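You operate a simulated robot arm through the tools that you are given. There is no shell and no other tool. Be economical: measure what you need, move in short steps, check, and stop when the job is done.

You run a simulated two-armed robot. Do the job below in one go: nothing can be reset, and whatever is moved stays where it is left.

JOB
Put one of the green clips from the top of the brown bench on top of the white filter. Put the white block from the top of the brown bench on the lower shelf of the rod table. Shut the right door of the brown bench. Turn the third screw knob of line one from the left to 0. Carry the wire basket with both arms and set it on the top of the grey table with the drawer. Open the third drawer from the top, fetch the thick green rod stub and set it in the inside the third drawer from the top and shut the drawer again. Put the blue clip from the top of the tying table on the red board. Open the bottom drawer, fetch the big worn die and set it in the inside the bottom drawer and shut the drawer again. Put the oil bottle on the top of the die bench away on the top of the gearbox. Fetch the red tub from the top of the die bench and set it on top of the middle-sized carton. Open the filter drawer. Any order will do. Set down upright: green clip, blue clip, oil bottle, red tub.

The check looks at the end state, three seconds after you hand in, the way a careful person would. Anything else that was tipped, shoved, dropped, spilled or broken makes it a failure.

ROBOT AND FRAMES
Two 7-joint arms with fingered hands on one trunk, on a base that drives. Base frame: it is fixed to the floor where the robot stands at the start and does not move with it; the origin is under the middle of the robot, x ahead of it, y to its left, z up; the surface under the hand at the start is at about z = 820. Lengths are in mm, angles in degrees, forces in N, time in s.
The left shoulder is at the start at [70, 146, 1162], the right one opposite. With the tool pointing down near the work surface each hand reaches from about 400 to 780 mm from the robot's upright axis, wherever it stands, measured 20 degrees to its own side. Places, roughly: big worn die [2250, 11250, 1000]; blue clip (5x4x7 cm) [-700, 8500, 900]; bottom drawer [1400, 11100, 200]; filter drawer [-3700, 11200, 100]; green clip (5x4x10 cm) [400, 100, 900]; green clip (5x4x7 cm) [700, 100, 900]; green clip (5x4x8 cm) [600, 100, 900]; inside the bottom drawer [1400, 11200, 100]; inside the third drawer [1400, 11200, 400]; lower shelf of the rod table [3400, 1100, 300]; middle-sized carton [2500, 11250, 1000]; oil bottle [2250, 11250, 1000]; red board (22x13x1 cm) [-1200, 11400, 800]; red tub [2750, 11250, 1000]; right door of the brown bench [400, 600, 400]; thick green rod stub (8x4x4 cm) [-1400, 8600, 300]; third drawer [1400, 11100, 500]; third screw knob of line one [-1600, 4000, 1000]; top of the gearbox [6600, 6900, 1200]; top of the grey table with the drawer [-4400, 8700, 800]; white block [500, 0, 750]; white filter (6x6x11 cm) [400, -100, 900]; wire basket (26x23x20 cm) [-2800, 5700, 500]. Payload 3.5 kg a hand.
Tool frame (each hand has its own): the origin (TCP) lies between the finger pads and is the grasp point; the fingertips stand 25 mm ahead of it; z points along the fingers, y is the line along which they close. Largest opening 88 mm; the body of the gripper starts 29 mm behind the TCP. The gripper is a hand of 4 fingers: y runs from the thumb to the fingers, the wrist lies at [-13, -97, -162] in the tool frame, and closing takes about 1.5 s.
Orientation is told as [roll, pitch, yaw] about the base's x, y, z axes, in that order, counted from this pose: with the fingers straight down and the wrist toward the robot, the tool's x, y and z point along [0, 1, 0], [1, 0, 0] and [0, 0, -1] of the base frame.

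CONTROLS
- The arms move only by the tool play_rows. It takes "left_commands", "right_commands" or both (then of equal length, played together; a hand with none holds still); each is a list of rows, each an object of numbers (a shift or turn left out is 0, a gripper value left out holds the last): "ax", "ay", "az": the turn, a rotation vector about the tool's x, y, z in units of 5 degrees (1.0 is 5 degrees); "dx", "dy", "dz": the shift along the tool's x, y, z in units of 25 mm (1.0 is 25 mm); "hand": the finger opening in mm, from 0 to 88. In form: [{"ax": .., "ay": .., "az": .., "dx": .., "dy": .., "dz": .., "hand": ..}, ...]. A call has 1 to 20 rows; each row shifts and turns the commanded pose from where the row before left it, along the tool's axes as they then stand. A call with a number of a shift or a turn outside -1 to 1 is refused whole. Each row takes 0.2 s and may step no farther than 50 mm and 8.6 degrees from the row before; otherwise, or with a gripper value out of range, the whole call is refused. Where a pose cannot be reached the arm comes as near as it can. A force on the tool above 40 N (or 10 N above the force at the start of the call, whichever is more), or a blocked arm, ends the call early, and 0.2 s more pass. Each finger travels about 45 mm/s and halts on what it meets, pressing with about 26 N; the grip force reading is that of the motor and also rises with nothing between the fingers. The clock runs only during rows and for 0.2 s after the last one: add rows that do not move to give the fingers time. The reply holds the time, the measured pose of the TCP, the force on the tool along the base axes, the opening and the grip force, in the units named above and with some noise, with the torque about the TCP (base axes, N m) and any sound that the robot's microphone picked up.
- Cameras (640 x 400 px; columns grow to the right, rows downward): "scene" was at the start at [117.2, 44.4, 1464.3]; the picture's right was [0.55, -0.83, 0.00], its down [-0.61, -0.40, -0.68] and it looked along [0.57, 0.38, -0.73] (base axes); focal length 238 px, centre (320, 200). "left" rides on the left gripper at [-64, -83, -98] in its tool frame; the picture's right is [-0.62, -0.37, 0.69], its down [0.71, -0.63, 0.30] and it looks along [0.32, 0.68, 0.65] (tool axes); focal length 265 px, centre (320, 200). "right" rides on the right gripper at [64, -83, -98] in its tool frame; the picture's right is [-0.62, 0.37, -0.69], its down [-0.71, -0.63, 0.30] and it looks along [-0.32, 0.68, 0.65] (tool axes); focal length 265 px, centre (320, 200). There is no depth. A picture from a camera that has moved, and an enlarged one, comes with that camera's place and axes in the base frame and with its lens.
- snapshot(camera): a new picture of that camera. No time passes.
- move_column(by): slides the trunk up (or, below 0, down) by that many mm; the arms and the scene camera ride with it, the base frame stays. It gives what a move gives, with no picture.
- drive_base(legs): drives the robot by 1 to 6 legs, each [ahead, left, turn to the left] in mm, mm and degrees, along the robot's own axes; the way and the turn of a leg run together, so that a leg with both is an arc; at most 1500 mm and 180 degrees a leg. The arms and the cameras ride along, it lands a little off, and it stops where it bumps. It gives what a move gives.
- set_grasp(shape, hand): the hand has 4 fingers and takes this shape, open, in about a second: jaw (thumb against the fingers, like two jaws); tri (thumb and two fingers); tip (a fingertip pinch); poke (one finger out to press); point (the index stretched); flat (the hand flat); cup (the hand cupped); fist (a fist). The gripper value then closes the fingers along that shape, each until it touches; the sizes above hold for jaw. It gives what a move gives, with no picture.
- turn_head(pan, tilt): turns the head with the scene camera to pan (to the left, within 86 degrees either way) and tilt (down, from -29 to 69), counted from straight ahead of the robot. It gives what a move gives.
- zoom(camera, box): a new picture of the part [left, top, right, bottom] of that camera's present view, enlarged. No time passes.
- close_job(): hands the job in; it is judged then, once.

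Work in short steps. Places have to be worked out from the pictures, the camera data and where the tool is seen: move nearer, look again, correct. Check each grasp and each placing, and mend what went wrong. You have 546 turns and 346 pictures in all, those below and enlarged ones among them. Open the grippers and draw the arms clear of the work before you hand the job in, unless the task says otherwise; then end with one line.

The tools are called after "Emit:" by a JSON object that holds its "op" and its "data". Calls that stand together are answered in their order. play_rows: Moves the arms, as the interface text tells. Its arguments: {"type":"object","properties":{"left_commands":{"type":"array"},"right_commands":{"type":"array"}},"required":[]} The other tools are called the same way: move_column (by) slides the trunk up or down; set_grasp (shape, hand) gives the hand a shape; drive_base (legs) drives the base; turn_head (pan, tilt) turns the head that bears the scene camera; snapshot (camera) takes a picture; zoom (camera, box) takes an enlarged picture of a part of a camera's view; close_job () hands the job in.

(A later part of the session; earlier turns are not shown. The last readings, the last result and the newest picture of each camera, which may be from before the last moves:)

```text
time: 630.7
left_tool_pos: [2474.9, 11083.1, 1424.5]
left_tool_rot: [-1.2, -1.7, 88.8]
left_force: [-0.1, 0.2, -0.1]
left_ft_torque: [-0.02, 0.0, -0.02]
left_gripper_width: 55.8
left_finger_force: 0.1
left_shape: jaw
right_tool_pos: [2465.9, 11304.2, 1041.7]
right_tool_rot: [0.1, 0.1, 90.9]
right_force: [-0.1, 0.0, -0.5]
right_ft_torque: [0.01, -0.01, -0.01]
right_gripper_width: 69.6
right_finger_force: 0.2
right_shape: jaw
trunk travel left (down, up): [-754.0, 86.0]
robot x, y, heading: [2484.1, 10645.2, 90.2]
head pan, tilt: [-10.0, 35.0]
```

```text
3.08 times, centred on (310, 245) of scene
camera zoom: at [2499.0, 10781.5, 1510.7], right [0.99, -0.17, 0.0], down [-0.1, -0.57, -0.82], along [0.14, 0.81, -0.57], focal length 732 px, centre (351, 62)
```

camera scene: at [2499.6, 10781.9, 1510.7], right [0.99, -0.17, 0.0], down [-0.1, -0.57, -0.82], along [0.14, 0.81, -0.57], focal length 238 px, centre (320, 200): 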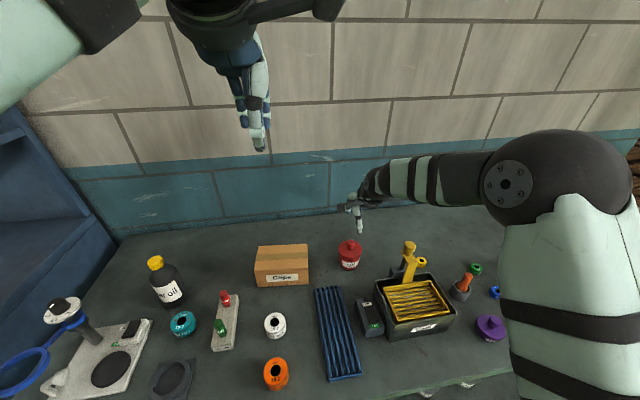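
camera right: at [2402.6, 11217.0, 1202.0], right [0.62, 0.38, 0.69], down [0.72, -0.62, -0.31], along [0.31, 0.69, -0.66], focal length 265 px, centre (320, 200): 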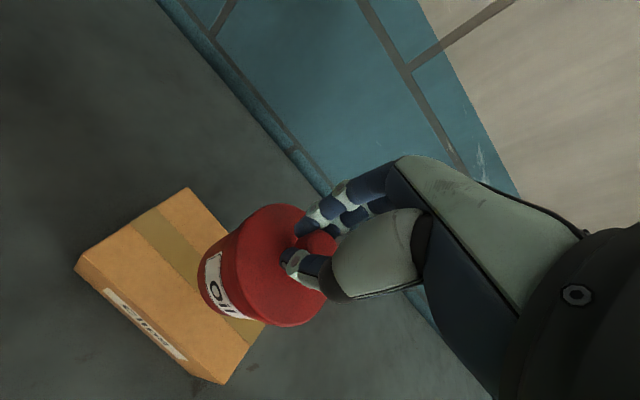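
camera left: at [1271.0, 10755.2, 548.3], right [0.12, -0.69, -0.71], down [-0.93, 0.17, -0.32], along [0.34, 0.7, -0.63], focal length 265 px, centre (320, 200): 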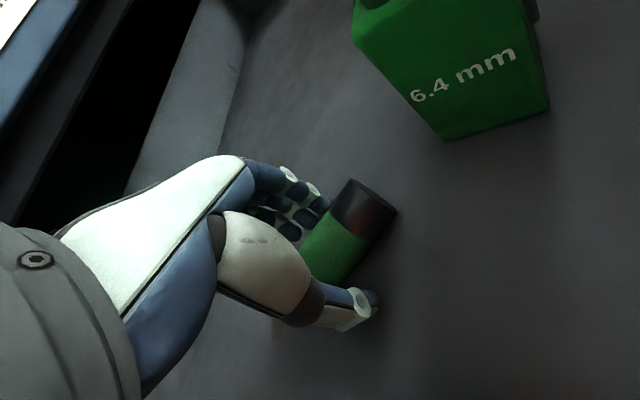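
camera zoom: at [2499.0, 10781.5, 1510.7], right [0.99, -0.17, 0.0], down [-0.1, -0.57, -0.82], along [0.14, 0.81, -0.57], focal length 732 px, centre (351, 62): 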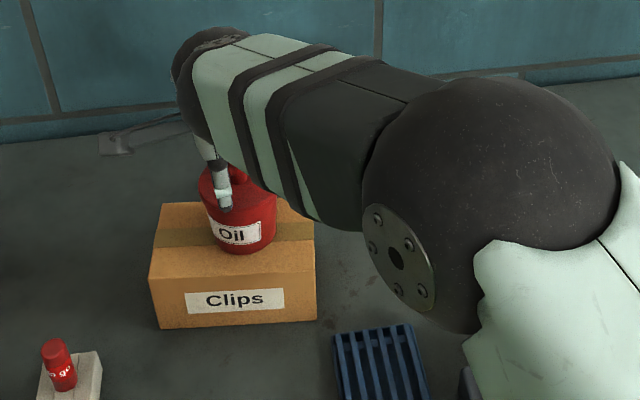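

Tub stands upright on the carton. Rise and move left; next the worn die with the left hand.

Emit:
{"op": "play_rows", "data": {"right_commands": [{"dz": -0.5}, {"dz": -0.9}, {"dz": -0.9}, {"dz": -0.9}, {"dz": -0.9}, {"dz": -0.9}, {"dz": -0.9}]}}

Emit:
{"op": "drive_base", "data": {"legs": [[-60, 190, 0]]}}

Emit:
{"op": "play_rows", "data": {"left_commands": [{"dz": 1, "az": 1}, {"dz": 1, "az": 1}, {"dz": 1, "az": 1}, {"dz": 1, "az": 1}, {"dz": 1, "az": 1}, {"dz": 1, "az": 1}, {"dz": 1, "az": 1}, {"dz": 1, "az": 1}, {"dz": 1, "az": 1}, {"dz": 1, "az": 1}, {"dz": 1, "az": 1}, {"az": 1}, {"hand": 75}]}}

Emit:
{"op": "snapshot", "data": {"camera": "left"}}

Emit:
{"op": "snapshot", "data": {"camera": "scene"}}

```text
time: 632.3
left_tool_pos: [2474.7, 11081.8, 1424.0]
left_tool_rot: [-1.3, -1.7, 88.6]
left_force: [-0.5, -0.3, -0.2]
left_ft_torque: [-0.02, 0.04, -0.02]
left_gripper_width: 55.4
left_finger_force: 0.0
left_shape: jaw
right_tool_pos: [2469.8, 11305.5, 1189.2]
right_tool_rot: [0.3, 0.4, 90.5]
right_force: [0.0, 0.0, 0.5]
right_ft_torque: [0.0, 0.03, -0.01]
right_gripper_width: 69.5
right_finger_force: 0.0
right_shape: jaw
trunk travel left (down, up): [-754.0, 86.0]
robot x, y, heading: [2485.4, 10644.7, 90.2]
head pan, tilt: [-10.0, 35.0]
```

```text
time: 633.9
left_tool_pos: [2293.2, 11023.0, 1424.1]
left_tool_rot: [-1.0, -1.6, 88.5]
left_force: [0.4, 0.7, 1.0]
left_ft_torque: [0.04, 0.0, 0.04]
left_gripper_width: 55.7
left_finger_force: 0.0
left_shape: jaw
right_tool_pos: [2289.7, 11246.5, 1192.1]
right_tool_rot: [0.7, 0.2, 90.3]
right_force: [0.3, 1.1, 0.3]
right_ft_torque: [0.01, -0.02, -0.02]
right_gripper_width: 69.8
right_finger_force: 0.1
right_shape: jaw
trunk travel left (down, up): [-754.0, 86.0]
robot x, y, heading: [2296.3, 10587.1, 89.9]
head pan, tilt: [-10.0, 35.0]
```

```text
time: 634.2
left_tool_pos: [2284.3, 11024.4, 1416.9]
left_tool_rot: [-1.8, -3.4, 85.3]
left_force: [-0.4, -0.1, 3.5]
left_ft_torque: [0.1, -0.06, 0.03]
left_gripper_width: 56.2
left_finger_force: 0.1
left_shape: jaw
right_tool_pos: [2285.1, 11245.1, 1182.4]
right_tool_rot: [0.4, 1.2, 90.2]
right_force: [-0.1, 0.2, 0.1]
right_ft_torque: [0.01, -0.02, -0.01]
right_gripper_width: 69.4
right_finger_force: 0.0
right_shape: jaw
trunk travel left (down, up): [-754.0, 86.0]
robot x, y, heading: [2297.9, 10582.9, 90.0]
head pan, tilt: [-10.0, 35.0]
stopped in row 1 (left hand): the force on the tool passed its limit at 52 N (the readings are from after the stop); the commanded pose is now the measured one
```

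```text
117 pictures are left
camera left: at [2339.0, 10929.0, 1512.2], right [0.61, -0.38, -0.69], down [-0.75, -0.55, -0.36], along [-0.24, 0.74, -0.62], focal length 265 px, centre (320, 200)
```

left: 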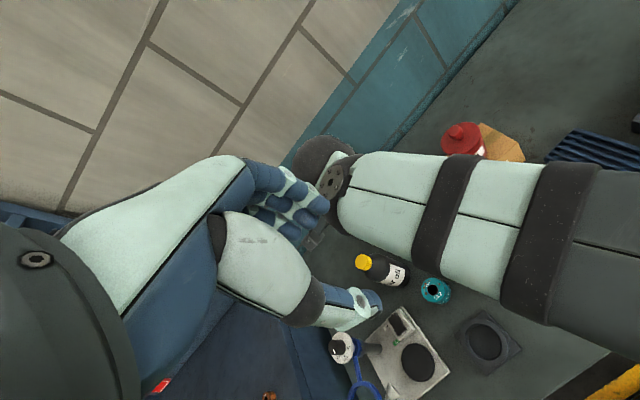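

```text
116 pictures are left
camera scene: at [2311.1, 10721.2, 1510.8], right [0.99, -0.17, 0.0], down [-0.1, -0.57, -0.82], along [0.14, 0.81, -0.57], focal length 238 px, centre (320, 200)
```

scene: 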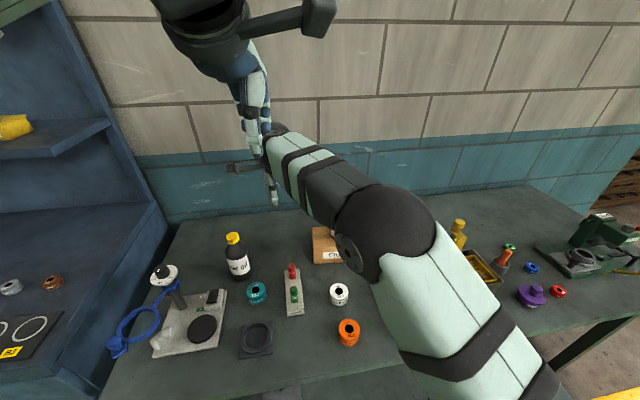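

The left hand touched the right forearm (harmless). Better: the right hand takes the die and the left will work the drawer. Left moves up/left; right turns -40° (to clear the bottle) and goes above the die.

Emit:
{"op": "play_rows", "data": {"left_commands": [{"dz": -0.8}, {"dx": 1}, {"dx": 1}, {"dx": 1}, {"dx": 1}, {}, {}, {}], "right_commands": [{"az": 1}, {"az": 1}, {"az": 1}, {"az": 1}, {"az": 1}, {"az": 1}, {"az": 1}, {"az": 1}]}}

Emit:
{"op": "play_rows", "data": {"right_commands": [{"dx": 0.15, "dy": -0.9}, {"dx": 0.15, "dy": -0.9}, {"dx": 0.15, "dy": -0.9}, {"dx": 0.15, "dy": -0.9}, {"dx": 0.15, "dy": -0.9, "dz": 0.8}, {"dz": 0.9}, {"dz": 0.9}, {"dz": 0.9}, {}]}}

Emit:
{"op": "snapshot", "data": {"camera": "right"}}

Emit:
{"op": "zoom", "data": {"camera": "scene", "box": [180, 200, 380, 370]}}

```text
time: 636.0
left_tool_pos: [2188.9, 11031.2, 1432.1]
left_tool_rot: [-1.6, -3.4, 85.2]
left_force: [-0.4, 0.4, 0.8]
left_ft_torque: [0.0, -0.01, -0.03]
left_gripper_width: 55.9
left_finger_force: 0.2
left_shape: jaw
right_tool_pos: [2360.1, 11192.0, 1162.2]
right_tool_rot: [1.6, 2.4, 48.3]
right_force: [-0.1, 0.7, -0.5]
right_ft_torque: [-0.02, 0.0, -0.02]
right_gripper_width: 70.0
right_finger_force: 0.0
right_shape: jaw
right hand out of reach, approached as far as the arm can: row 2, 3, 4, 5, 6, 7
trunk travel left (down, up): [-754.0, 86.0]
robot x, y, heading: [2299.3, 10586.1, 90.3]
head pan, tilt: [-10.0, 35.0]
```

```text
time: 638.0
left_tool_pos: [2189.1, 11031.5, 1431.5]
left_tool_rot: [-1.5, -3.3, 85.3]
left_force: [-0.3, -0.2, 0.2]
left_ft_torque: [-0.01, -0.01, -0.02]
left_gripper_width: 56.0
left_finger_force: 0.1
left_shape: jaw
right_tool_pos: [2275.3, 11113.7, 1071.2]
right_tool_rot: [0.8, 2.2, 48.6]
right_force: [-0.3, -0.6, -1.0]
right_ft_torque: [0.0, 0.0, 0.0]
right_gripper_width: 69.7
right_finger_force: 0.1
right_shape: jaw
right hand out of reach, approached as far as the arm can: row 4, 5
trunk travel left (down, up): [-754.0, 86.0]
robot x, y, heading: [2296.8, 10583.9, 90.2]
head pan, tilt: [-10.0, 35.0]
```

```text
115 pictures are left
camera right: at [2175.3, 11095.5, 1173.0], right [0.73, -0.12, 0.67], down [0.11, -0.95, -0.29], along [0.67, 0.28, -0.68], focal length 265 px, centre (320, 200)
```

right: 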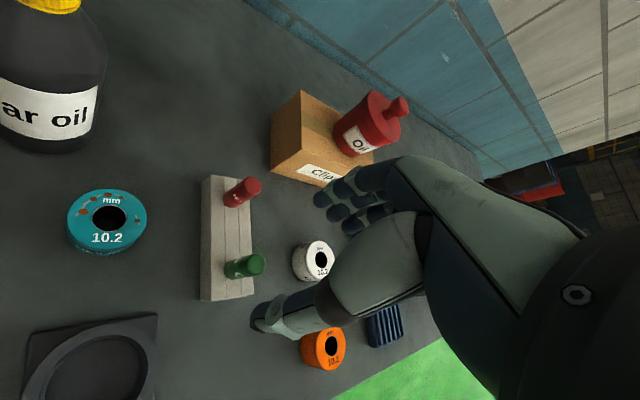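

```text
2.35 times, centred on (280, 285) of scene
camera zoom: at [2313.9, 10721.1, 1510.7], right [0.98, -0.17, 0.0], down [-0.1, -0.57, -0.82], along [0.14, 0.81, -0.57], focal length 560 px, centre (414, 0)
```

zoom: 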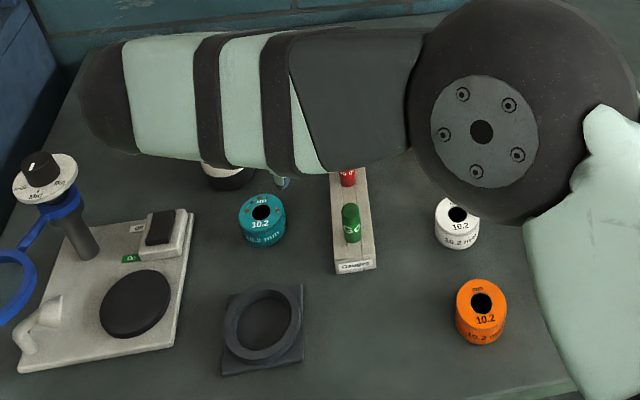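

The right arm is cramped across the body. I raise it slightly, shift the base 150 mm left, and then align over the die.

Emit:
{"op": "play_rows", "data": {"right_commands": [{"dz": -1}, {"dz": -0.6}]}}

Emit:
{"op": "drive_base", "data": {"legs": [[0, 160, 0]]}}

Emit:
{"op": "play_rows", "data": {"right_commands": [{"dx": -0.45, "dy": 0.9}, {"dx": -0.45, "dy": 0.9}, {"dx": -0.45, "dy": 0.9}, {"ay": -0.16, "ax": -0.44}, {}]}}

Emit:
{"op": "snapshot", "data": {"camera": "right"}}

```text
time: 638.6
left_tool_pos: [2188.2, 11031.5, 1432.1]
left_tool_rot: [-1.6, -3.4, 85.2]
left_force: [0.2, -0.6, -0.4]
left_ft_torque: [0.01, 0.02, 0.03]
left_gripper_width: 55.9
left_finger_force: 0.0
left_shape: jaw
right_tool_pos: [2279.5, 11111.8, 1088.0]
right_tool_rot: [-1.5, 3.9, 48.2]
right_force: [0.3, 0.1, -0.2]
right_ft_torque: [0.0, -0.03, 0.02]
right_gripper_width: 70.0
right_finger_force: 0.0
right_shape: jaw
trunk travel left (down, up): [-754.0, 86.0]
robot x, y, heading: [2296.2, 10583.5, 90.1]
head pan, tilt: [-10.0, 35.0]
```

```text
time: 640.1
left_tool_pos: [2031.3, 11031.5, 1432.6]
left_tool_rot: [-1.4, -3.2, 85.3]
left_force: [-0.1, -0.8, 0.0]
left_ft_torque: [0.01, 0.01, 0.01]
left_gripper_width: 55.7
left_finger_force: 0.3
left_shape: jaw
right_tool_pos: [2122.6, 11113.8, 1100.4]
right_tool_rot: [-0.2, 3.1, 47.9]
right_force: [0.6, 0.1, 0.6]
right_ft_torque: [-0.03, 0.03, 0.0]
right_gripper_width: 69.8
right_finger_force: 0.1
right_shape: jaw
trunk travel left (down, up): [-754.0, 86.0]
robot x, y, heading: [2137.2, 10581.2, 90.2]
head pan, tilt: [-10.0, 35.0]
```

```text
time: 641.3
left_tool_pos: [2029.0, 11031.6, 1432.2]
left_tool_rot: [-1.6, -3.4, 85.3]
left_force: [0.4, -0.1, 0.9]
left_ft_torque: [-0.02, -0.01, -0.01]
left_gripper_width: 55.8
left_finger_force: 0.0
left_shape: jaw
right_tool_pos: [2192.8, 11141.5, 1097.8]
right_tool_rot: [-1.1, 0.9, 48.0]
right_force: [0.1, -0.9, 0.4]
right_ft_torque: [0.0, 0.01, 0.02]
right_gripper_width: 69.7
right_finger_force: 0.0
right_shape: jaw
trunk travel left (down, up): [-754.0, 86.0]
robot x, y, heading: [2140.1, 10582.6, 90.5]
head pan, tilt: [-10.0, 35.0]
```

```text
113 pictures are left
camera right: at [2087.2, 11125.3, 1195.3], right [0.7, -0.12, 0.7], down [0.11, -0.95, -0.28], along [0.7, 0.28, -0.66], focal length 265 px, centre (320, 200)
```

right: 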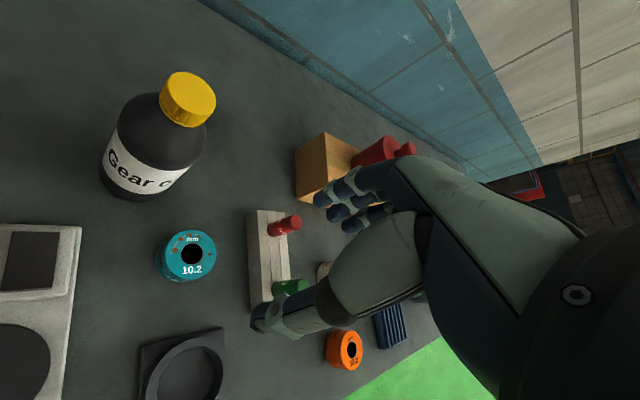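

Die at ≈[2195,11165], top ≈908. Align, descend 120 mm and check clearances.

Emit:
{"op": "play_rows", "data": {"right_commands": [{"dx": 0.58, "dy": 0.77}, {"dz": 0.95}, {"dz": 0.95}, {"dz": 0.95}, {"dz": 0.95}, {"dz": 0.95}, {}]}}

Emit:
{"op": "snapshot", "data": {"camera": "right"}}

```text
time: 642.9
left_tool_pos: [2026.2, 11030.9, 1431.1]
left_tool_rot: [-1.6, -3.3, 85.2]
left_force: [0.2, 0.4, 0.0]
left_ft_torque: [-0.02, 0.03, -0.02]
left_gripper_width: 56.1
left_finger_force: 0.1
left_shape: jaw
right_tool_pos: [2192.8, 11163.5, 977.0]
right_tool_rot: [-1.1, 0.8, 48.1]
right_force: [0.4, 0.6, -0.2]
right_ft_torque: [-0.01, 0.0, -0.01]
right_gripper_width: 69.8
right_finger_force: 0.0
right_shape: jaw
trunk travel left (down, up): [-754.0, 86.0]
robot x, y, heading: [2140.3, 10584.0, 89.9]
head pan, tilt: [-10.0, 35.0]
```

```text
112 pictures are left
camera right: at [2089.2, 11146.8, 1076.1], right [0.7, -0.12, 0.7], down [0.11, -0.95, -0.28], along [0.7, 0.28, -0.66], focal length 265 px, centre (320, 200)
```

right: 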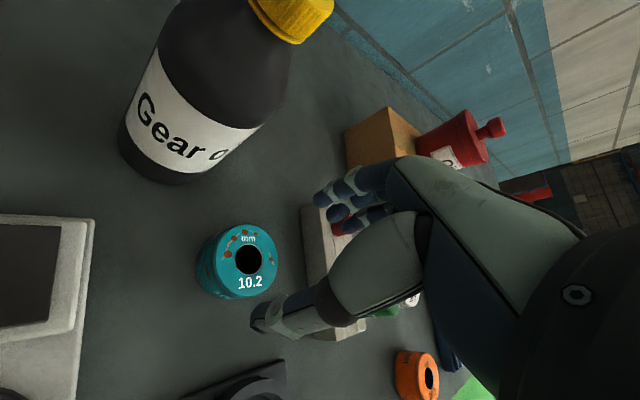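

Axis is on the die. Descend to z≈899 and grip.

Emit:
{"op": "play_rows", "data": {"right_commands": [{"dz": 0.9}, {"dz": 0.9}, {"dz": 0.9}, {"dz": 0.4}, {}, {"hand": 50}, {"hand": 35}, {"hand": 30}, {"hand": 30}, {"hand": 30}]}}

Emit:
{"op": "snapshot", "data": {"camera": "right"}}

```text
time: 645.1
left_tool_pos: [2027.5, 11030.7, 1433.3]
left_tool_rot: [-1.5, -3.3, 85.3]
left_force: [0.3, -0.2, -0.2]
left_ft_torque: [-0.02, 0.0, 0.01]
left_gripper_width: 55.8
left_finger_force: 0.2
left_shape: jaw
right_tool_pos: [2193.1, 11160.7, 900.0]
right_tool_rot: [-1.2, 0.9, 47.9]
right_force: [-0.2, -1.2, 0.1]
right_ft_torque: [0.04, 0.01, 0.02]
right_gripper_width: 44.8
right_finger_force: 26.0
right_shape: jaw
trunk travel left (down, up): [-754.0, 86.0]
robot x, y, heading: [2137.2, 10584.7, 90.3]
head pan, tilt: [-10.0, 35.0]
```

```text
111 pictures are left
camera right: at [2089.6, 11144.9, 997.7], right [0.7, -0.12, 0.7], down [0.11, -0.95, -0.28], along [0.7, 0.28, -0.66], focal length 265 px, centre (320, 200)
```

right: 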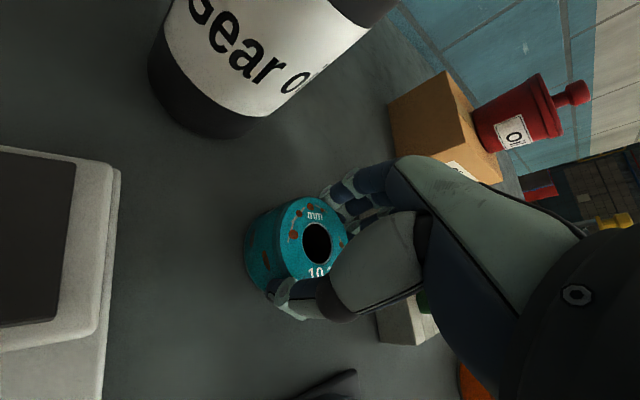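

Die gripped. Lift, turn the hand back, back off and drive to the cabinet.

Emit:
{"op": "play_rows", "data": {"right_commands": [{"dz": -0.5}, {"dz": -0.9}, {"dz": -0.9}, {"dz": -0.9}, {"dz": -0.9}, {"dz": -0.9}, {"dz": -0.9}, {"dz": -0.9}, {"dz": -0.9}, {"dz": -0.9}]}}

Emit:
{"op": "drive_base", "data": {"legs": [[-330, 0, 0], [0, 680, 0]]}}

Emit:
{"op": "play_rows", "data": {"right_commands": [{"az": -1}, {"az": -1}, {"az": -1}, {"az": -1}, {"az": -1}, {"az": -1}, {"az": -1}, {"az": -1}, {"dy": -0.5, "dx": -0.8, "dz": -1}, {"dy": -0.5, "dx": -0.8, "dz": -1}, {"dy": -0.5, "dx": -0.8, "dz": -1}, {"dy": -0.5, "dx": -0.8, "dz": -1}, {"dx": -0.8, "dz": -1}, {"dx": -0.8, "dz": -1}], "left_commands": [{"dz": 1}, {"dz": 1}, {"dz": 1}, {"dz": 1}, {"dz": 1}, {"dz": 1}, {"dz": 1}, {"dz": 1}, {"dz": 1}, {"dz": 1}, {"dz": 1}, {"dz": 1}, {"dz": 1}, {"dz": 1}]}}

Emit:
{"op": "snapshot", "data": {"camera": "scene"}}

```text
time: 647.3
left_tool_pos: [2028.9, 11033.2, 1432.7]
left_tool_rot: [-1.6, -3.3, 85.3]
left_force: [0.7, -0.1, 0.6]
left_ft_torque: [0.0, 0.0, 0.0]
left_gripper_width: 55.9
left_finger_force: 0.1
left_shape: jaw
right_tool_pos: [2198.0, 11166.7, 1110.4]
right_tool_rot: [-1.3, 1.4, 47.5]
right_force: [-0.8, -0.6, -6.2]
right_ft_torque: [0.01, 0.0, 0.03]
right_gripper_width: 45.2
right_finger_force: 25.7
right_shape: jaw
trunk travel left (down, up): [-754.0, 86.0]
robot x, y, heading: [2139.2, 10582.6, 90.4]
head pan, tilt: [-10.0, 35.0]
```

```text
time: 652.8
left_tool_pos: [1353.2, 10690.6, 1431.9]
left_tool_rot: [-1.5, -3.3, 85.7]
left_force: [-0.7, -0.2, -0.1]
left_ft_torque: [-0.02, 0.01, 0.01]
left_gripper_width: 55.7
left_finger_force: 0.1
left_shape: jaw
right_tool_pos: [1521.1, 10827.2, 1115.8]
right_tool_rot: [-0.8, 1.4, 47.9]
right_force: [0.4, -0.9, -5.5]
right_ft_torque: [0.01, 0.03, 0.01]
right_gripper_width: 44.8
right_finger_force: 25.9
right_shape: jaw
trunk travel left (down, up): [-754.0, 86.0]
robot x, y, heading: [1463.4, 10241.1, 90.8]
head pan, tilt: [-10.0, 35.0]
```

```text
time: 655.8
left_tool_pos: [1364.3, 10712.4, 1081.4]
left_tool_rot: [-1.5, -3.2, 85.6]
left_force: [0.0, -0.3, 0.8]
left_ft_torque: [0.02, 0.01, 0.01]
left_gripper_width: 55.9
left_finger_force: 0.1
left_shape: jaw
right_tool_pos: [1640.6, 10776.6, 1266.5]
right_tool_rot: [0.3, 1.5, 87.9]
right_force: [-0.2, 1.4, -5.3]
right_ft_torque: [-0.04, 0.05, 0.01]
right_gripper_width: 45.0
right_finger_force: 25.8
right_shape: jaw
trunk travel left (down, up): [-754.0, 86.0]
robot x, y, heading: [1467.0, 10241.5, 90.4]
head pan, tilt: [-10.0, 35.0]
```

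```text
110 pictures are left
camera scene: at [1481.0, 10381.6, 1510.5], right [0.99, -0.16, 0.0], down [-0.09, -0.57, -0.82], along [0.13, 0.81, -0.57], focal length 238 px, centre (320, 200)
```

scene: 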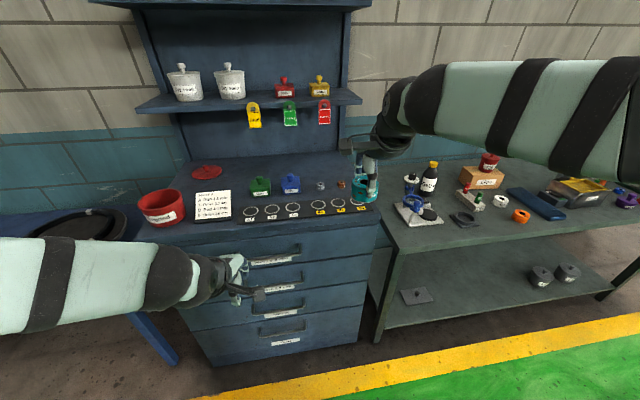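

Now lower the trunk 600 in two steps, pitch the left hand 30° with a 24 mm opening, and look at the bottom handle.

Emit:
{"op": "move_column", "data": {"by": -400}}

Emit:
{"op": "move_column", "data": {"by": -210}}

Emit:
{"op": "play_rows", "data": {"left_commands": [{"az": -0.9, "ay": 0.3, "hand": 40}, {"ax": -0.9, "hand": 24}, {"ax": -0.9}, {"ax": -0.9}, {"ax": -0.9}, {"ax": -0.9}, {"ax": -0.9}, {}]}}

Emit:
{"op": "snapshot", "data": {"camera": "left"}}

```text
time: 659.6
left_tool_pos: [1362.8, 10711.0, 683.2]
left_tool_rot: [-1.7, -3.3, 85.7]
left_force: [0.5, -0.3, 1.3]
left_ft_torque: [-0.02, 0.01, 0.01]
left_gripper_width: 55.8
left_finger_force: 0.0
left_shape: jaw
right_tool_pos: [1639.7, 10776.9, 866.9]
right_tool_rot: [0.1, 1.5, 87.9]
right_force: [0.4, -0.1, -5.0]
right_ft_torque: [0.01, -0.02, 0.01]
right_gripper_width: 45.1
right_finger_force: 25.8
right_shape: jaw
trunk travel left (down, up): [-354.0, 486.0]
robot x, y, heading: [1465.7, 10241.5, 90.4]
head pan, tilt: [-10.0, 35.0]
```

```text
time: 661.9
left_tool_pos: [1363.5, 10709.1, 471.9]
left_tool_rot: [-1.7, -3.2, 85.7]
left_force: [1.1, -0.7, 0.1]
left_ft_torque: [0.03, 0.0, 0.0]
left_gripper_width: 55.9
left_finger_force: 0.0
left_shape: jaw
right_tool_pos: [1638.9, 10775.8, 656.6]
right_tool_rot: [0.2, 1.5, 87.9]
right_force: [0.5, 0.0, -5.8]
right_ft_torque: [-0.05, 0.0, 0.03]
right_gripper_width: 45.0
right_finger_force: 26.3
right_shape: jaw
trunk travel left (down, up): [-144.0, 696.0]
robot x, y, heading: [1465.3, 10239.7, 90.6]
head pan, tilt: [-10.0, 35.0]
```

```text
time: 663.7
left_tool_pos: [1362.6, 10710.4, 472.4]
left_tool_rot: [-0.5, -30.3, 90.4]
left_force: [0.5, -0.1, -0.2]
left_ft_torque: [-0.02, -0.02, 0.04]
left_gripper_width: 24.3
left_finger_force: 0.2
left_shape: jaw
right_tool_pos: [1639.6, 10776.2, 657.4]
right_tool_rot: [0.3, 1.4, 87.9]
right_force: [-0.3, 0.0, -5.5]
right_ft_torque: [-0.01, 0.02, -0.01]
right_gripper_width: 44.9
right_finger_force: 26.1
right_shape: jaw
trunk travel left (down, up): [-144.0, 696.0]
robot x, y, heading: [1460.6, 10240.5, 90.2]
head pan, tilt: [-10.0, 35.0]
```

```text
109 pictures are left
camera left: at [1427.1, 10587.9, 516.2], right [0.62, 0.03, -0.78], down [-0.71, -0.39, -0.58], along [-0.33, 0.92, -0.22], focal length 265 px, centre (320, 200)
```

left: 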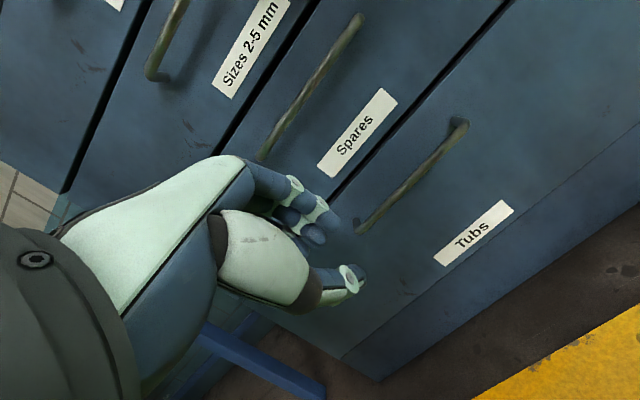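

Bottom bar: x 1291–1503, y≈10967, z≈345. I pull the right hand (with die) back 130 mm, then drive forward 190 and check.

Emit:
{"op": "play_rows", "data": {"right_commands": [{"dy": -1, "dz": -0.5}, {"dy": -1, "dz": -0.5}, {"dy": -1, "dz": -0.5}, {"dy": -1, "dz": -0.5}, {"dy": -1, "dz": -0.5}, {"dx": -1}, {"dx": -1}]}}

Emit:
{"op": "drive_base", "data": {"legs": [[185, 0, 0]]}}

Emit:
{"op": "play_rows", "data": {"left_commands": [{"dy": -0.2, "dz": 0.8}, {"dz": 0.8}, {"dz": 0.8}, {}]}}

Emit:
{"op": "snapshot", "data": {"camera": "left"}}

```text
time: 665.3
left_tool_pos: [1363.8, 10709.0, 471.3]
left_tool_rot: [-0.3, -30.2, 90.4]
left_force: [-0.2, -0.7, -0.5]
left_ft_torque: [0.01, -0.01, 0.01]
left_gripper_width: 24.3
left_finger_force: 0.1
left_shape: jaw
right_tool_pos: [1681.1, 10660.0, 715.1]
right_tool_rot: [0.2, 1.5, 87.8]
right_force: [0.4, 0.0, -5.3]
right_ft_torque: [0.01, -0.03, -0.02]
right_gripper_width: 44.8
right_finger_force: 26.6
right_shape: jaw
right hand out of reach, approached as far as the arm can: row 7
trunk travel left (down, up): [-144.0, 696.0]
robot x, y, heading: [1466.2, 10244.0, 90.3]
head pan, tilt: [-10.0, 35.0]
```

```text
time: 666.8
left_tool_pos: [1362.0, 10897.6, 472.4]
left_tool_rot: [-0.4, -30.2, 90.4]
left_force: [-0.4, -0.5, -0.1]
left_ft_torque: [0.03, 0.01, 0.01]
left_gripper_width: 24.5
left_finger_force: 0.1
left_shape: jaw
right_tool_pos: [1677.2, 10848.4, 714.8]
right_tool_rot: [0.3, 1.5, 88.0]
right_force: [-0.2, -0.5, -5.6]
right_ft_torque: [-0.01, -0.03, -0.01]
right_gripper_width: 45.0
right_finger_force: 26.1
right_shape: jaw
trunk travel left (down, up): [-144.0, 696.0]
robot x, y, heading: [1464.1, 10433.4, 90.7]
head pan, tilt: [-10.0, 35.0]
```

```text
time: 667.8
left_tool_pos: [1353.3, 10928.6, 428.5]
left_tool_rot: [-4.4, -30.6, 94.8]
left_force: [-0.4, -0.9, 0.5]
left_ft_torque: [-0.01, 0.0, -0.01]
left_gripper_width: 24.3
left_finger_force: 0.0
left_shape: jaw
right_tool_pos: [1678.1, 10848.3, 714.9]
right_tool_rot: [0.3, 1.5, 87.8]
right_force: [-0.9, 0.7, -5.1]
right_ft_torque: [-0.02, 0.02, -0.01]
right_gripper_width: 44.8
right_finger_force: 26.2
right_shape: jaw
trunk travel left (down, up): [-144.0, 696.0]
robot x, y, heading: [1464.0, 10430.4, 90.5]
head pan, tilt: [-10.0, 35.0]
```

```text
108 pictures are left
camera left: at [1419.7, 10809.3, 474.6], right [0.67, 0.07, -0.74], down [-0.66, -0.42, -0.63], along [-0.35, 0.91, -0.23], focal length 265 px, centre (320, 200)
```

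left: 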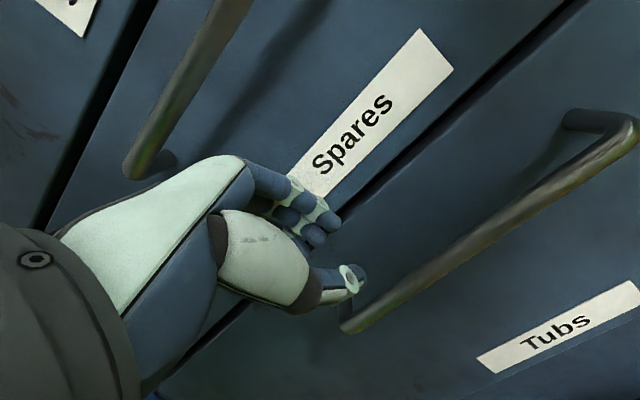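

Left wrist is near a limit here; I lower the trunk 40 and shift the base 35 mm right, then slide in along the fingers.

Emit:
{"op": "drive_base", "data": {"legs": [[0, -35, 0]]}}

Emit:
{"op": "move_column", "data": {"by": -40}}

Emit:
{"op": "play_rows", "data": {"left_commands": [{"dy": 0.45}, {"dz": 0.6}, {"dz": 0.6}, {}]}}

Emit:
{"op": "snapshot", "data": {"camera": "left"}}

```text
time: 668.7
left_tool_pos: [1387.0, 10930.0, 425.7]
left_tool_rot: [-4.1, -30.2, 94.8]
left_force: [0.1, -0.2, -0.6]
left_ft_torque: [-0.03, 0.01, 0.01]
left_gripper_width: 24.2
left_finger_force: 0.0
left_shape: jaw
right_tool_pos: [1713.6, 10848.1, 715.1]
right_tool_rot: [0.3, 1.5, 88.0]
right_force: [-0.2, -0.6, -5.3]
right_ft_torque: [-0.02, 0.01, 0.03]
right_gripper_width: 45.0
right_finger_force: 26.1
right_shape: jaw
trunk travel left (down, up): [-144.0, 696.0]
robot x, y, heading: [1498.9, 10431.0, 90.7]
head pan, tilt: [-10.0, 35.0]
```

```text
time: 669.5
left_tool_pos: [1387.0, 10929.3, 385.4]
left_tool_rot: [-4.3, -30.2, 95.1]
left_force: [0.5, 0.3, -1.2]
left_ft_torque: [0.03, 0.0, 0.0]
left_gripper_width: 24.6
left_finger_force: 0.0
left_shape: jaw
right_tool_pos: [1713.0, 10848.4, 675.5]
right_tool_rot: [0.1, 1.4, 87.9]
right_force: [-0.4, 0.0, -6.1]
right_ft_torque: [-0.01, -0.03, -0.02]
right_gripper_width: 44.9
right_finger_force: 26.4
right_shape: jaw
trunk travel left (down, up): [-104.0, 736.0]
robot x, y, heading: [1500.6, 10432.6, 90.6]
head pan, tilt: [-10.0, 35.0]
```

```text
time: 670.5
left_tool_pos: [1385.0, 10955.2, 363.4]
left_tool_rot: [-4.1, -30.1, 94.6]
left_force: [-0.5, -0.7, 0.4]
left_ft_torque: [0.01, 0.03, -0.03]
left_gripper_width: 24.3
left_finger_force: 0.1
left_shape: jaw
right_tool_pos: [1713.9, 10849.0, 676.7]
right_tool_rot: [0.3, 1.5, 88.0]
right_force: [-0.7, -0.4, -5.8]
right_ft_torque: [0.0, -0.02, 0.0]
right_gripper_width: 44.9
right_finger_force: 26.3
right_shape: jaw
trunk travel left (down, up): [-104.0, 736.0]
robot x, y, heading: [1496.3, 10431.8, 90.4]
head pan, tilt: [-10.0, 35.0]
```

```text
107 pictures are left
camera left: at [1452.5, 10834.4, 411.9], right [0.67, 0.06, -0.74], down [-0.66, -0.42, -0.62], along [-0.35, 0.9, -0.24], focal length 265 px, centre (320, 200)
```

left: 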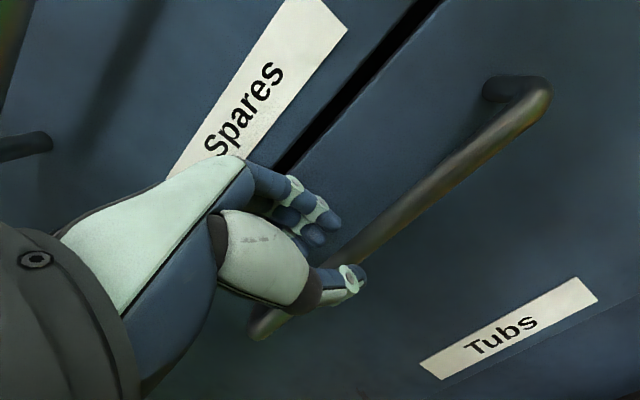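

The bar lies at the finger tips; slide 14 mm further, close and pull back 60.

Emit:
{"op": "play_rows", "data": {"left_commands": [{"dz": 0.3}, {"dz": 0.27}, {}, {"hand": 10}, {"hand": 0}, {"hand": 0}, {"hand": 0}]}}

Emit:
{"op": "drive_base", "data": {"legs": [[-60, 0, 0]]}}

Emit:
{"op": "snapshot", "data": {"camera": "left"}}

```text
time: 672.1
left_tool_pos: [1387.3, 10960.2, 350.0]
left_tool_rot: [-4.1, -30.1, 94.8]
left_force: [1.1, 2.3, -9.1]
left_ft_torque: [-0.01, 0.04, -0.03]
left_gripper_width: 5.5
left_finger_force: 25.9
left_shape: jaw
right_tool_pos: [1713.3, 10849.5, 674.4]
right_tool_rot: [0.2, 1.5, 87.8]
right_force: [-0.1, -0.7, -5.6]
right_ft_torque: [-0.03, -0.01, -0.03]
right_gripper_width: 44.8
right_finger_force: 26.4
right_shape: jaw
trunk travel left (down, up): [-104.0, 736.0]
robot x, y, heading: [1498.1, 10429.8, 90.5]
head pan, tilt: [-10.0, 35.0]
```

```text
time: 673.1
left_tool_pos: [1386.9, 10901.0, 350.4]
left_tool_rot: [-4.1, -30.0, 94.8]
left_force: [-2.9, -0.5, -12.8]
left_ft_torque: [-0.04, 0.07, -0.07]
left_gripper_width: 5.5
left_finger_force: 25.9
left_shape: jaw
right_tool_pos: [1714.4, 10789.8, 674.5]
right_tool_rot: [0.3, 1.5, 88.0]
right_force: [0.1, -0.7, -6.4]
right_ft_torque: [0.01, 0.0, 0.01]
right_gripper_width: 44.9
right_finger_force: 26.0
right_shape: jaw
trunk travel left (down, up): [-104.0, 736.0]
robot x, y, heading: [1496.3, 10372.6, 90.5]
head pan, tilt: [-10.0, 35.0]
```

```text
106 pictures are left
camera left: at [1454.0, 10782.0, 398.5], right [0.67, 0.06, -0.74], down [-0.66, -0.42, -0.62], along [-0.35, 0.9, -0.24], focal length 265 px, centre (320, 200)
```

left: 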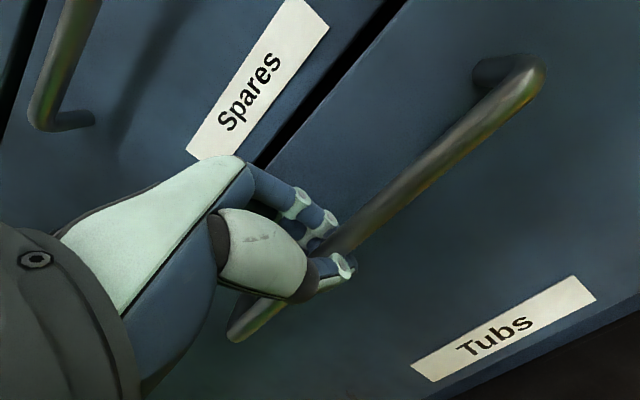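

Gripped and the drawer follows. Pull fully out (about 280 mm more).

Emit:
{"op": "drive_base", "data": {"legs": [[-290, 0, 0]]}}

Emit:
{"op": "turn_head", "data": {"pan": 0, "tilt": 45}}

Emit:
{"op": "snapshot", "data": {"camera": "scene"}}

```text
time: 675.2
left_tool_pos: [1387.0, 10618.7, 349.5]
left_tool_rot: [-3.9, -30.1, 95.3]
left_force: [-1.3, 17.1, -15.2]
left_ft_torque: [0.08, 0.05, -0.11]
left_gripper_width: 4.3
left_finger_force: 26.4
left_shape: jaw
right_tool_pos: [1715.8, 10506.0, 673.4]
right_tool_rot: [0.3, 1.9, 87.9]
right_force: [0.1, -0.9, -5.5]
right_ft_torque: [0.02, 0.0, -0.01]
right_gripper_width: 44.9
right_finger_force: 26.0
right_shape: jaw
trunk travel left (down, up): [-104.0, 736.0]
robot x, y, heading: [1499.1, 10085.6, 90.7]
head pan, tilt: [-10.0, 35.0]
stopped in leg 1: the force on the tool passed its limit at 42 N (the readings are from after the stop); the commanded pose is now the measured one
```

```text
time: 675.9
left_tool_pos: [1387.9, 10617.6, 350.3]
left_tool_rot: [-4.0, -30.1, 95.0]
left_force: [-1.7, 20.1, -18.7]
left_ft_torque: [0.13, 0.05, -0.08]
left_gripper_width: 4.1
left_finger_force: 25.7
left_shape: jaw
right_tool_pos: [1715.7, 10506.0, 673.5]
right_tool_rot: [0.2, 1.8, 88.0]
right_force: [0.4, -1.3, -5.8]
right_ft_torque: [-0.03, 0.02, -0.02]
right_gripper_width: 44.9
right_finger_force: 26.9
right_shape: jaw
trunk travel left (down, up): [-104.0, 736.0]
robot x, y, heading: [1506.9, 10085.7, 90.7]
head pan, tilt: [0.0, 45.0]
```

```text
105 pictures are left
camera scene: at [1500.3, 10220.3, 845.4], right [1.0, 0.01, 0.0], down [0.01, -0.71, -0.7], along [-0.01, 0.7, -0.71], focal length 238 px, centre (320, 200)
```

scene: 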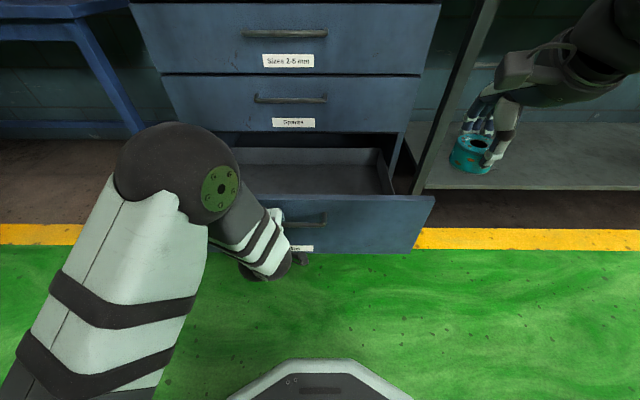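

Fully open and the tray inside looks shallow and empty. Release the left hand, withdraw and raise it well above the panel.

Emit:
{"op": "play_rows", "data": {"left_commands": [{"hand": 24}, {"hand": 24}, {"hand": 24}, {"dz": -0.6}, {"dz": -0.8}, {"dz": -0.9}, {"dz": -0.9}, {"ax": 1}, {"ax": 1}, {"ax": 1}, {"ax": 1}, {"ax": 1}, {"ax": 1}, {"dz": -1, "dx": 0.8}, {"dz": -1, "dx": 0.8}, {"dz": -1, "dx": 0.8}, {"dz": -1, "dx": 0.8}, {"dz": -1, "dx": 0.8}], "right_commands": [{}, {}, {}, {}, {}, {}, {}, {}, {}, {}, {}, {}, {}, {}, {"dx": 1}, {"dx": 1}, {"dx": 1}, {"dx": 1}]}}

Emit:
{"op": "drive_base", "data": {"legs": [[140, 0, 0]]}}

Emit:
{"op": "play_rows", "data": {"right_commands": [{"dy": 1}, {"dy": 1}, {"dy": 1}, {"dy": 1}, {"dy": 1}, {"dy": 1}, {"dy": 1}, {"dy": 1}]}}

Emit:
{"op": "snapshot", "data": {"camera": "right"}}

Emit:
{"op": "snapshot", "data": {"camera": "scene"}}

```text
time: 679.7
left_tool_pos: [1278.2, 10569.5, 539.6]
left_tool_rot: [-3.5, -0.4, 93.0]
left_force: [0.9, 0.7, -0.6]
left_ft_torque: [0.04, -0.01, 0.01]
left_gripper_width: 23.9
left_finger_force: 0.0
left_shape: jaw
right_tool_pos: [1618.1, 10507.5, 674.4]
right_tool_rot: [0.2, 1.7, 88.0]
right_force: [-0.5, 0.3, -5.1]
right_ft_torque: [-0.03, -0.02, 0.0]
right_gripper_width: 45.2
right_finger_force: 26.5
right_shape: jaw
trunk travel left (down, up): [-104.0, 736.0]
robot x, y, heading: [1500.7, 10085.2, 90.8]
head pan, tilt: [0.0, 45.0]
```

```text
time: 681.0
left_tool_pos: [1277.5, 10708.6, 539.1]
left_tool_rot: [-3.4, -0.3, 92.9]
left_force: [0.1, 0.6, -0.4]
left_ft_torque: [0.03, 0.03, -0.01]
left_gripper_width: 23.8
left_finger_force: 0.1
left_shape: jaw
right_tool_pos: [1617.3, 10647.3, 674.4]
right_tool_rot: [0.2, 1.7, 87.9]
right_force: [-1.2, -0.6, -5.8]
right_ft_torque: [0.03, -0.01, 0.02]
right_gripper_width: 44.9
right_finger_force: 25.6
right_shape: jaw
trunk travel left (down, up): [-104.0, 736.0]
robot x, y, heading: [1498.7, 10222.0, 90.7]
head pan, tilt: [0.0, 45.0]
```

```text
time: 682.8
left_tool_pos: [1277.1, 10710.3, 540.3]
left_tool_rot: [-3.5, -0.4, 93.0]
left_force: [0.7, -0.4, 0.2]
left_ft_torque: [-0.01, -0.03, 0.0]
left_gripper_width: 23.7
left_finger_force: 0.1
left_shape: jaw
right_tool_pos: [1624.3, 10845.7, 668.0]
right_tool_rot: [0.2, 1.7, 88.0]
right_force: [-0.3, 0.0, -5.4]
right_ft_torque: [0.0, 0.01, -0.01]
right_gripper_width: 44.7
right_finger_force: 25.9
right_shape: jaw
trunk travel left (down, up): [-104.0, 736.0]
robot x, y, heading: [1499.4, 10223.7, 90.7]
head pan, tilt: [0.0, 45.0]
```

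```text
104 pictures are left
camera right: at [1556.6, 10768.0, 768.9], right [0.64, 0.37, 0.68], down [0.69, -0.66, -0.29], along [0.35, 0.65, -0.67], focal length 265 px, centre (320, 200)
```

right: 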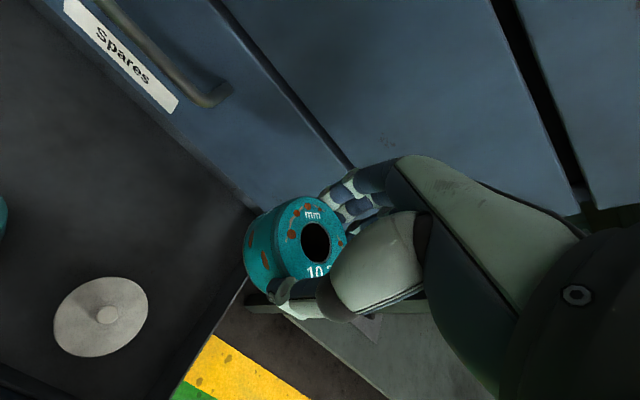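

```text
103 pictures are left
camera scene: at [1499.3, 10356.8, 845.8], right [1.0, 0.01, 0.0], down [0.01, -0.71, -0.71], along [-0.01, 0.71, -0.71], focal length 238 px, centre (320, 200)
```

scene: 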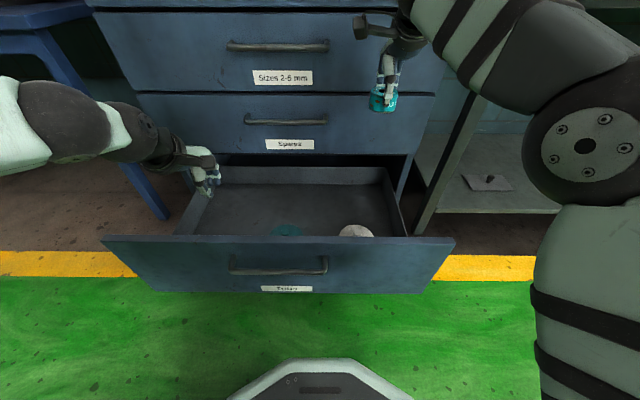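

Two tubs stand near the front of the drawer (teal x≈1392, white x≈1600, y≈10800). I aim for free floor behind them at ≈[1545,10905]: shift, raise left hand a bit, and lower the right hand.

Emit:
{"op": "play_rows", "data": {"right_commands": [{"dx": 0.8, "dy": 0.6}, {"dx": 0.8, "dy": 0.6}, {"dx": 0.8, "dy": 0.6}, {"dx": 0.8, "dy": 0.6}, {"dz": 0.9}, {"dz": 0.9}, {"dz": 0.9}, {"dz": 0.9}, {"dz": 0.9}, {"dz": 0.9}], "left_commands": [{"dz": -1}, {"dz": -1}, {"dz": -1}, {"dz": -1}, {"dy": -1}, {"dy": -1}, {}, {}, {}, {}]}}

Emit:
{"op": "snapshot", "data": {"camera": "right"}}

Emit:
{"op": "zoom", "data": {"camera": "scene", "box": [160, 80, 480, 300]}}

```text
time: 685.0
left_tool_pos: [1273.7, 10659.1, 638.0]
left_tool_rot: [-3.5, -0.5, 93.0]
left_force: [-0.1, 1.1, -0.5]
left_ft_torque: [0.0, 0.03, 0.0]
left_gripper_width: 23.8
left_finger_force: 0.0
left_shape: jaw
right_tool_pos: [1563.4, 10884.2, 527.7]
right_tool_rot: [0.2, 1.6, 88.0]
right_force: [-0.9, -0.2, -6.3]
right_ft_torque: [0.02, 0.0, 0.0]
right_gripper_width: 44.5
right_finger_force: 25.7
right_shape: jaw
right hand out of reach, approached as far as the arm can: row 3, 4
trunk travel left (down, up): [-104.0, 736.0]
robot x, y, heading: [1500.5, 10224.4, 90.6]
head pan, tilt: [0.0, 45.0]
```

```text
102 pictures are left
camera right: at [1497.4, 10806.2, 628.6], right [0.64, 0.37, 0.68], down [0.69, -0.66, -0.29], along [0.35, 0.65, -0.67], focal length 265 px, centre (320, 200)
```

right: 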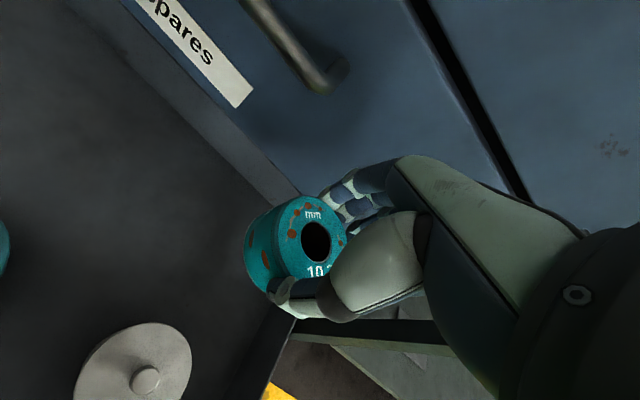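

```text
1.82 times, centred on (320, 190) of scene
camera zoom: at [1499.3, 10356.7, 845.8], right [1.0, 0.01, 0.0], down [0.01, -0.71, -0.71], along [-0.01, 0.71, -0.71], focal length 433 px, centre (320, 218)
```

zoom: 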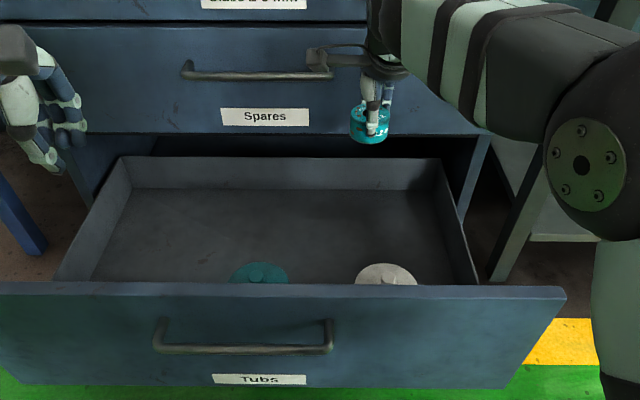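

Tub lids are at z≈265. The spot needs to be a bit further left/back to clear the white tub. Lower 85 mm first, then shift the base 30 forward and 45 left.

Emit:
{"op": "play_rows", "data": {"right_commands": [{"dz": 0.85}, {"dz": 0.85}, {"dz": 0.85}, {"dz": 0.85}]}}

Emit:
{"op": "drive_base", "data": {"legs": [[28, 45, 0]]}}

Emit:
{"op": "play_rows", "data": {"right_commands": [{"dz": 0.8}, {"dz": 0.8}, {}]}}

Emit:
{"op": "snapshot", "data": {"camera": "right"}}

Emit:
{"op": "zoom", "data": {"camera": "scene", "box": [160, 80, 480, 300]}}

```text
time: 686.0
left_tool_pos: [1276.2, 10659.1, 638.2]
left_tool_rot: [-3.5, -0.3, 92.9]
left_force: [-0.5, 0.4, 1.1]
left_ft_torque: [0.03, 0.02, 0.0]
left_gripper_width: 24.0
left_finger_force: 0.0
left_shape: jaw
right_tool_pos: [1563.8, 10881.7, 444.5]
right_tool_rot: [0.2, 1.6, 87.8]
right_force: [-0.4, -0.4, -5.2]
right_ft_torque: [-0.02, 0.03, 0.01]
right_gripper_width: 44.7
right_finger_force: 26.3
right_shape: jaw
trunk travel left (down, up): [-104.0, 736.0]
robot x, y, heading: [1504.3, 10226.9, 90.6]
head pan, tilt: [0.0, 45.0]
```

```text
time: 687.0
left_tool_pos: [1229.2, 10685.9, 639.4]
left_tool_rot: [-3.4, -0.4, 93.0]
left_force: [-0.7, 0.7, -0.3]
left_ft_torque: [-0.02, -0.03, 0.02]
left_gripper_width: 23.8
left_finger_force: 0.1
left_shape: jaw
right_tool_pos: [1520.6, 10910.3, 444.3]
right_tool_rot: [0.2, 1.5, 87.9]
right_force: [0.3, 0.3, -4.5]
right_ft_torque: [-0.02, 0.0, 0.0]
right_gripper_width: 44.6
right_finger_force: 25.9
right_shape: jaw
trunk travel left (down, up): [-104.0, 736.0]
robot x, y, heading: [1453.3, 10249.3, 90.8]
head pan, tilt: [0.0, 45.0]
```

```text
time: 687.8
left_tool_pos: [1230.2, 10685.9, 637.9]
left_tool_rot: [-3.5, -0.5, 93.1]
left_force: [-0.2, 0.6, -1.3]
left_ft_torque: [0.02, 0.01, -0.01]
left_gripper_width: 23.6
left_finger_force: 0.0
left_shape: jaw
right_tool_pos: [1519.6, 10908.4, 405.2]
right_tool_rot: [0.1, 1.6, 88.0]
right_force: [-0.4, 0.5, -6.1]
right_ft_torque: [-0.01, 0.0, 0.01]
right_gripper_width: 44.7
right_finger_force: 26.1
right_shape: jaw
trunk travel left (down, up): [-104.0, 736.0]
robot x, y, heading: [1455.1, 10251.8, 90.5]
head pan, tilt: [0.0, 45.0]
```

```text
100 pictures are left
camera right: at [1452.6, 10831.3, 505.0], right [0.64, 0.37, 0.68], down [0.69, -0.66, -0.29], along [0.35, 0.65, -0.67], focal length 265 px, centre (320, 200)
```

right: 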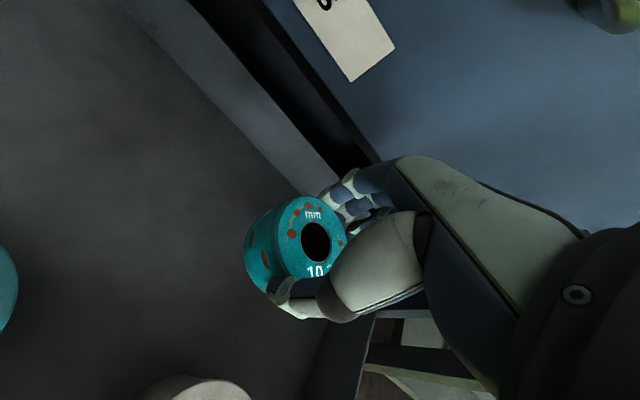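

```text
1.82 times, centred on (320, 190) of scene
camera zoom: at [1454.3, 10384.5, 845.8], right [1.0, 0.01, 0.0], down [0.01, -0.71, -0.71], along [-0.01, 0.71, -0.71], focal length 433 px, centre (320, 218)
```

zoom: 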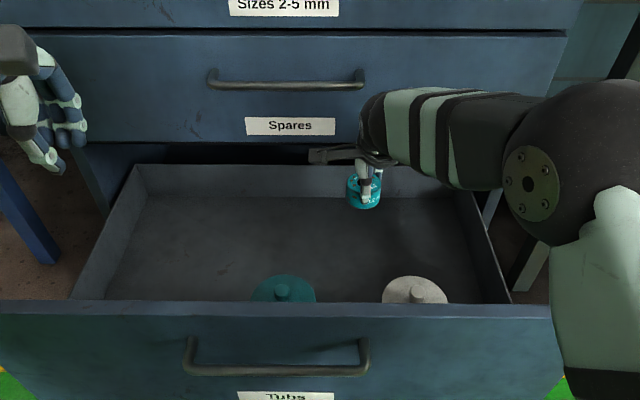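

Clear. Lower with the trunk 60 mm and check the forces and view.

Emit:
{"op": "move_column", "data": {"by": -70}}

Emit:
{"op": "snapshot", "data": {"camera": "right"}}

Emit:
{"op": "snapshot", "data": {"camera": "scene"}}

```text
time: 688.8
left_tool_pos: [1229.5, 10684.9, 570.1]
left_tool_rot: [-3.5, -0.5, 93.0]
left_force: [0.4, 0.1, -0.2]
left_ft_torque: [0.01, -0.05, 0.02]
left_gripper_width: 23.9
left_finger_force: 0.1
left_shape: jaw
right_tool_pos: [1519.9, 10909.5, 335.2]
right_tool_rot: [0.3, 1.7, 87.9]
right_force: [-0.4, -0.4, -5.1]
right_ft_torque: [0.0, 0.0, 0.0]
right_gripper_width: 44.5
right_finger_force: 25.3
right_shape: jaw
trunk travel left (down, up): [-34.0, 806.0]
robot x, y, heading: [1453.1, 10249.1, 90.7]
head pan, tilt: [0.0, 45.0]
```

```text
98 pictures are left
camera right: at [1452.6, 10831.2, 435.5], right [0.64, 0.36, 0.68], down [0.69, -0.66, -0.29], along [0.35, 0.65, -0.67], focal length 265 px, centre (320, 200)
```

right: 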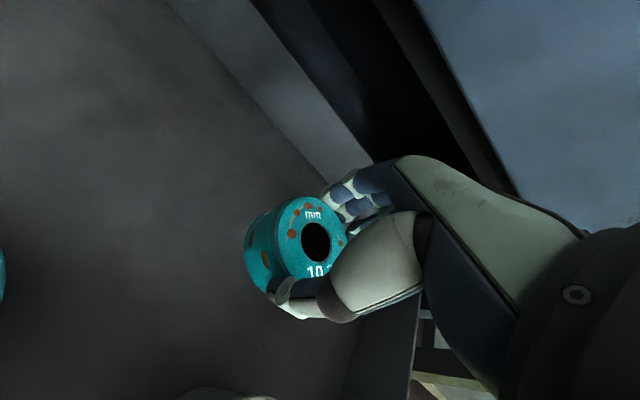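

```text
97 pictures are left
camera scene: at [1454.3, 10384.2, 775.9], right [1.0, 0.01, 0.0], down [0.01, -0.71, -0.71], along [-0.01, 0.71, -0.71], focal length 238 px, centre (320, 200)
```

scene: 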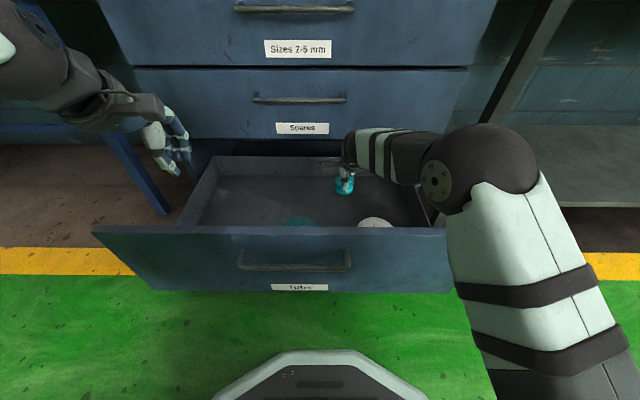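

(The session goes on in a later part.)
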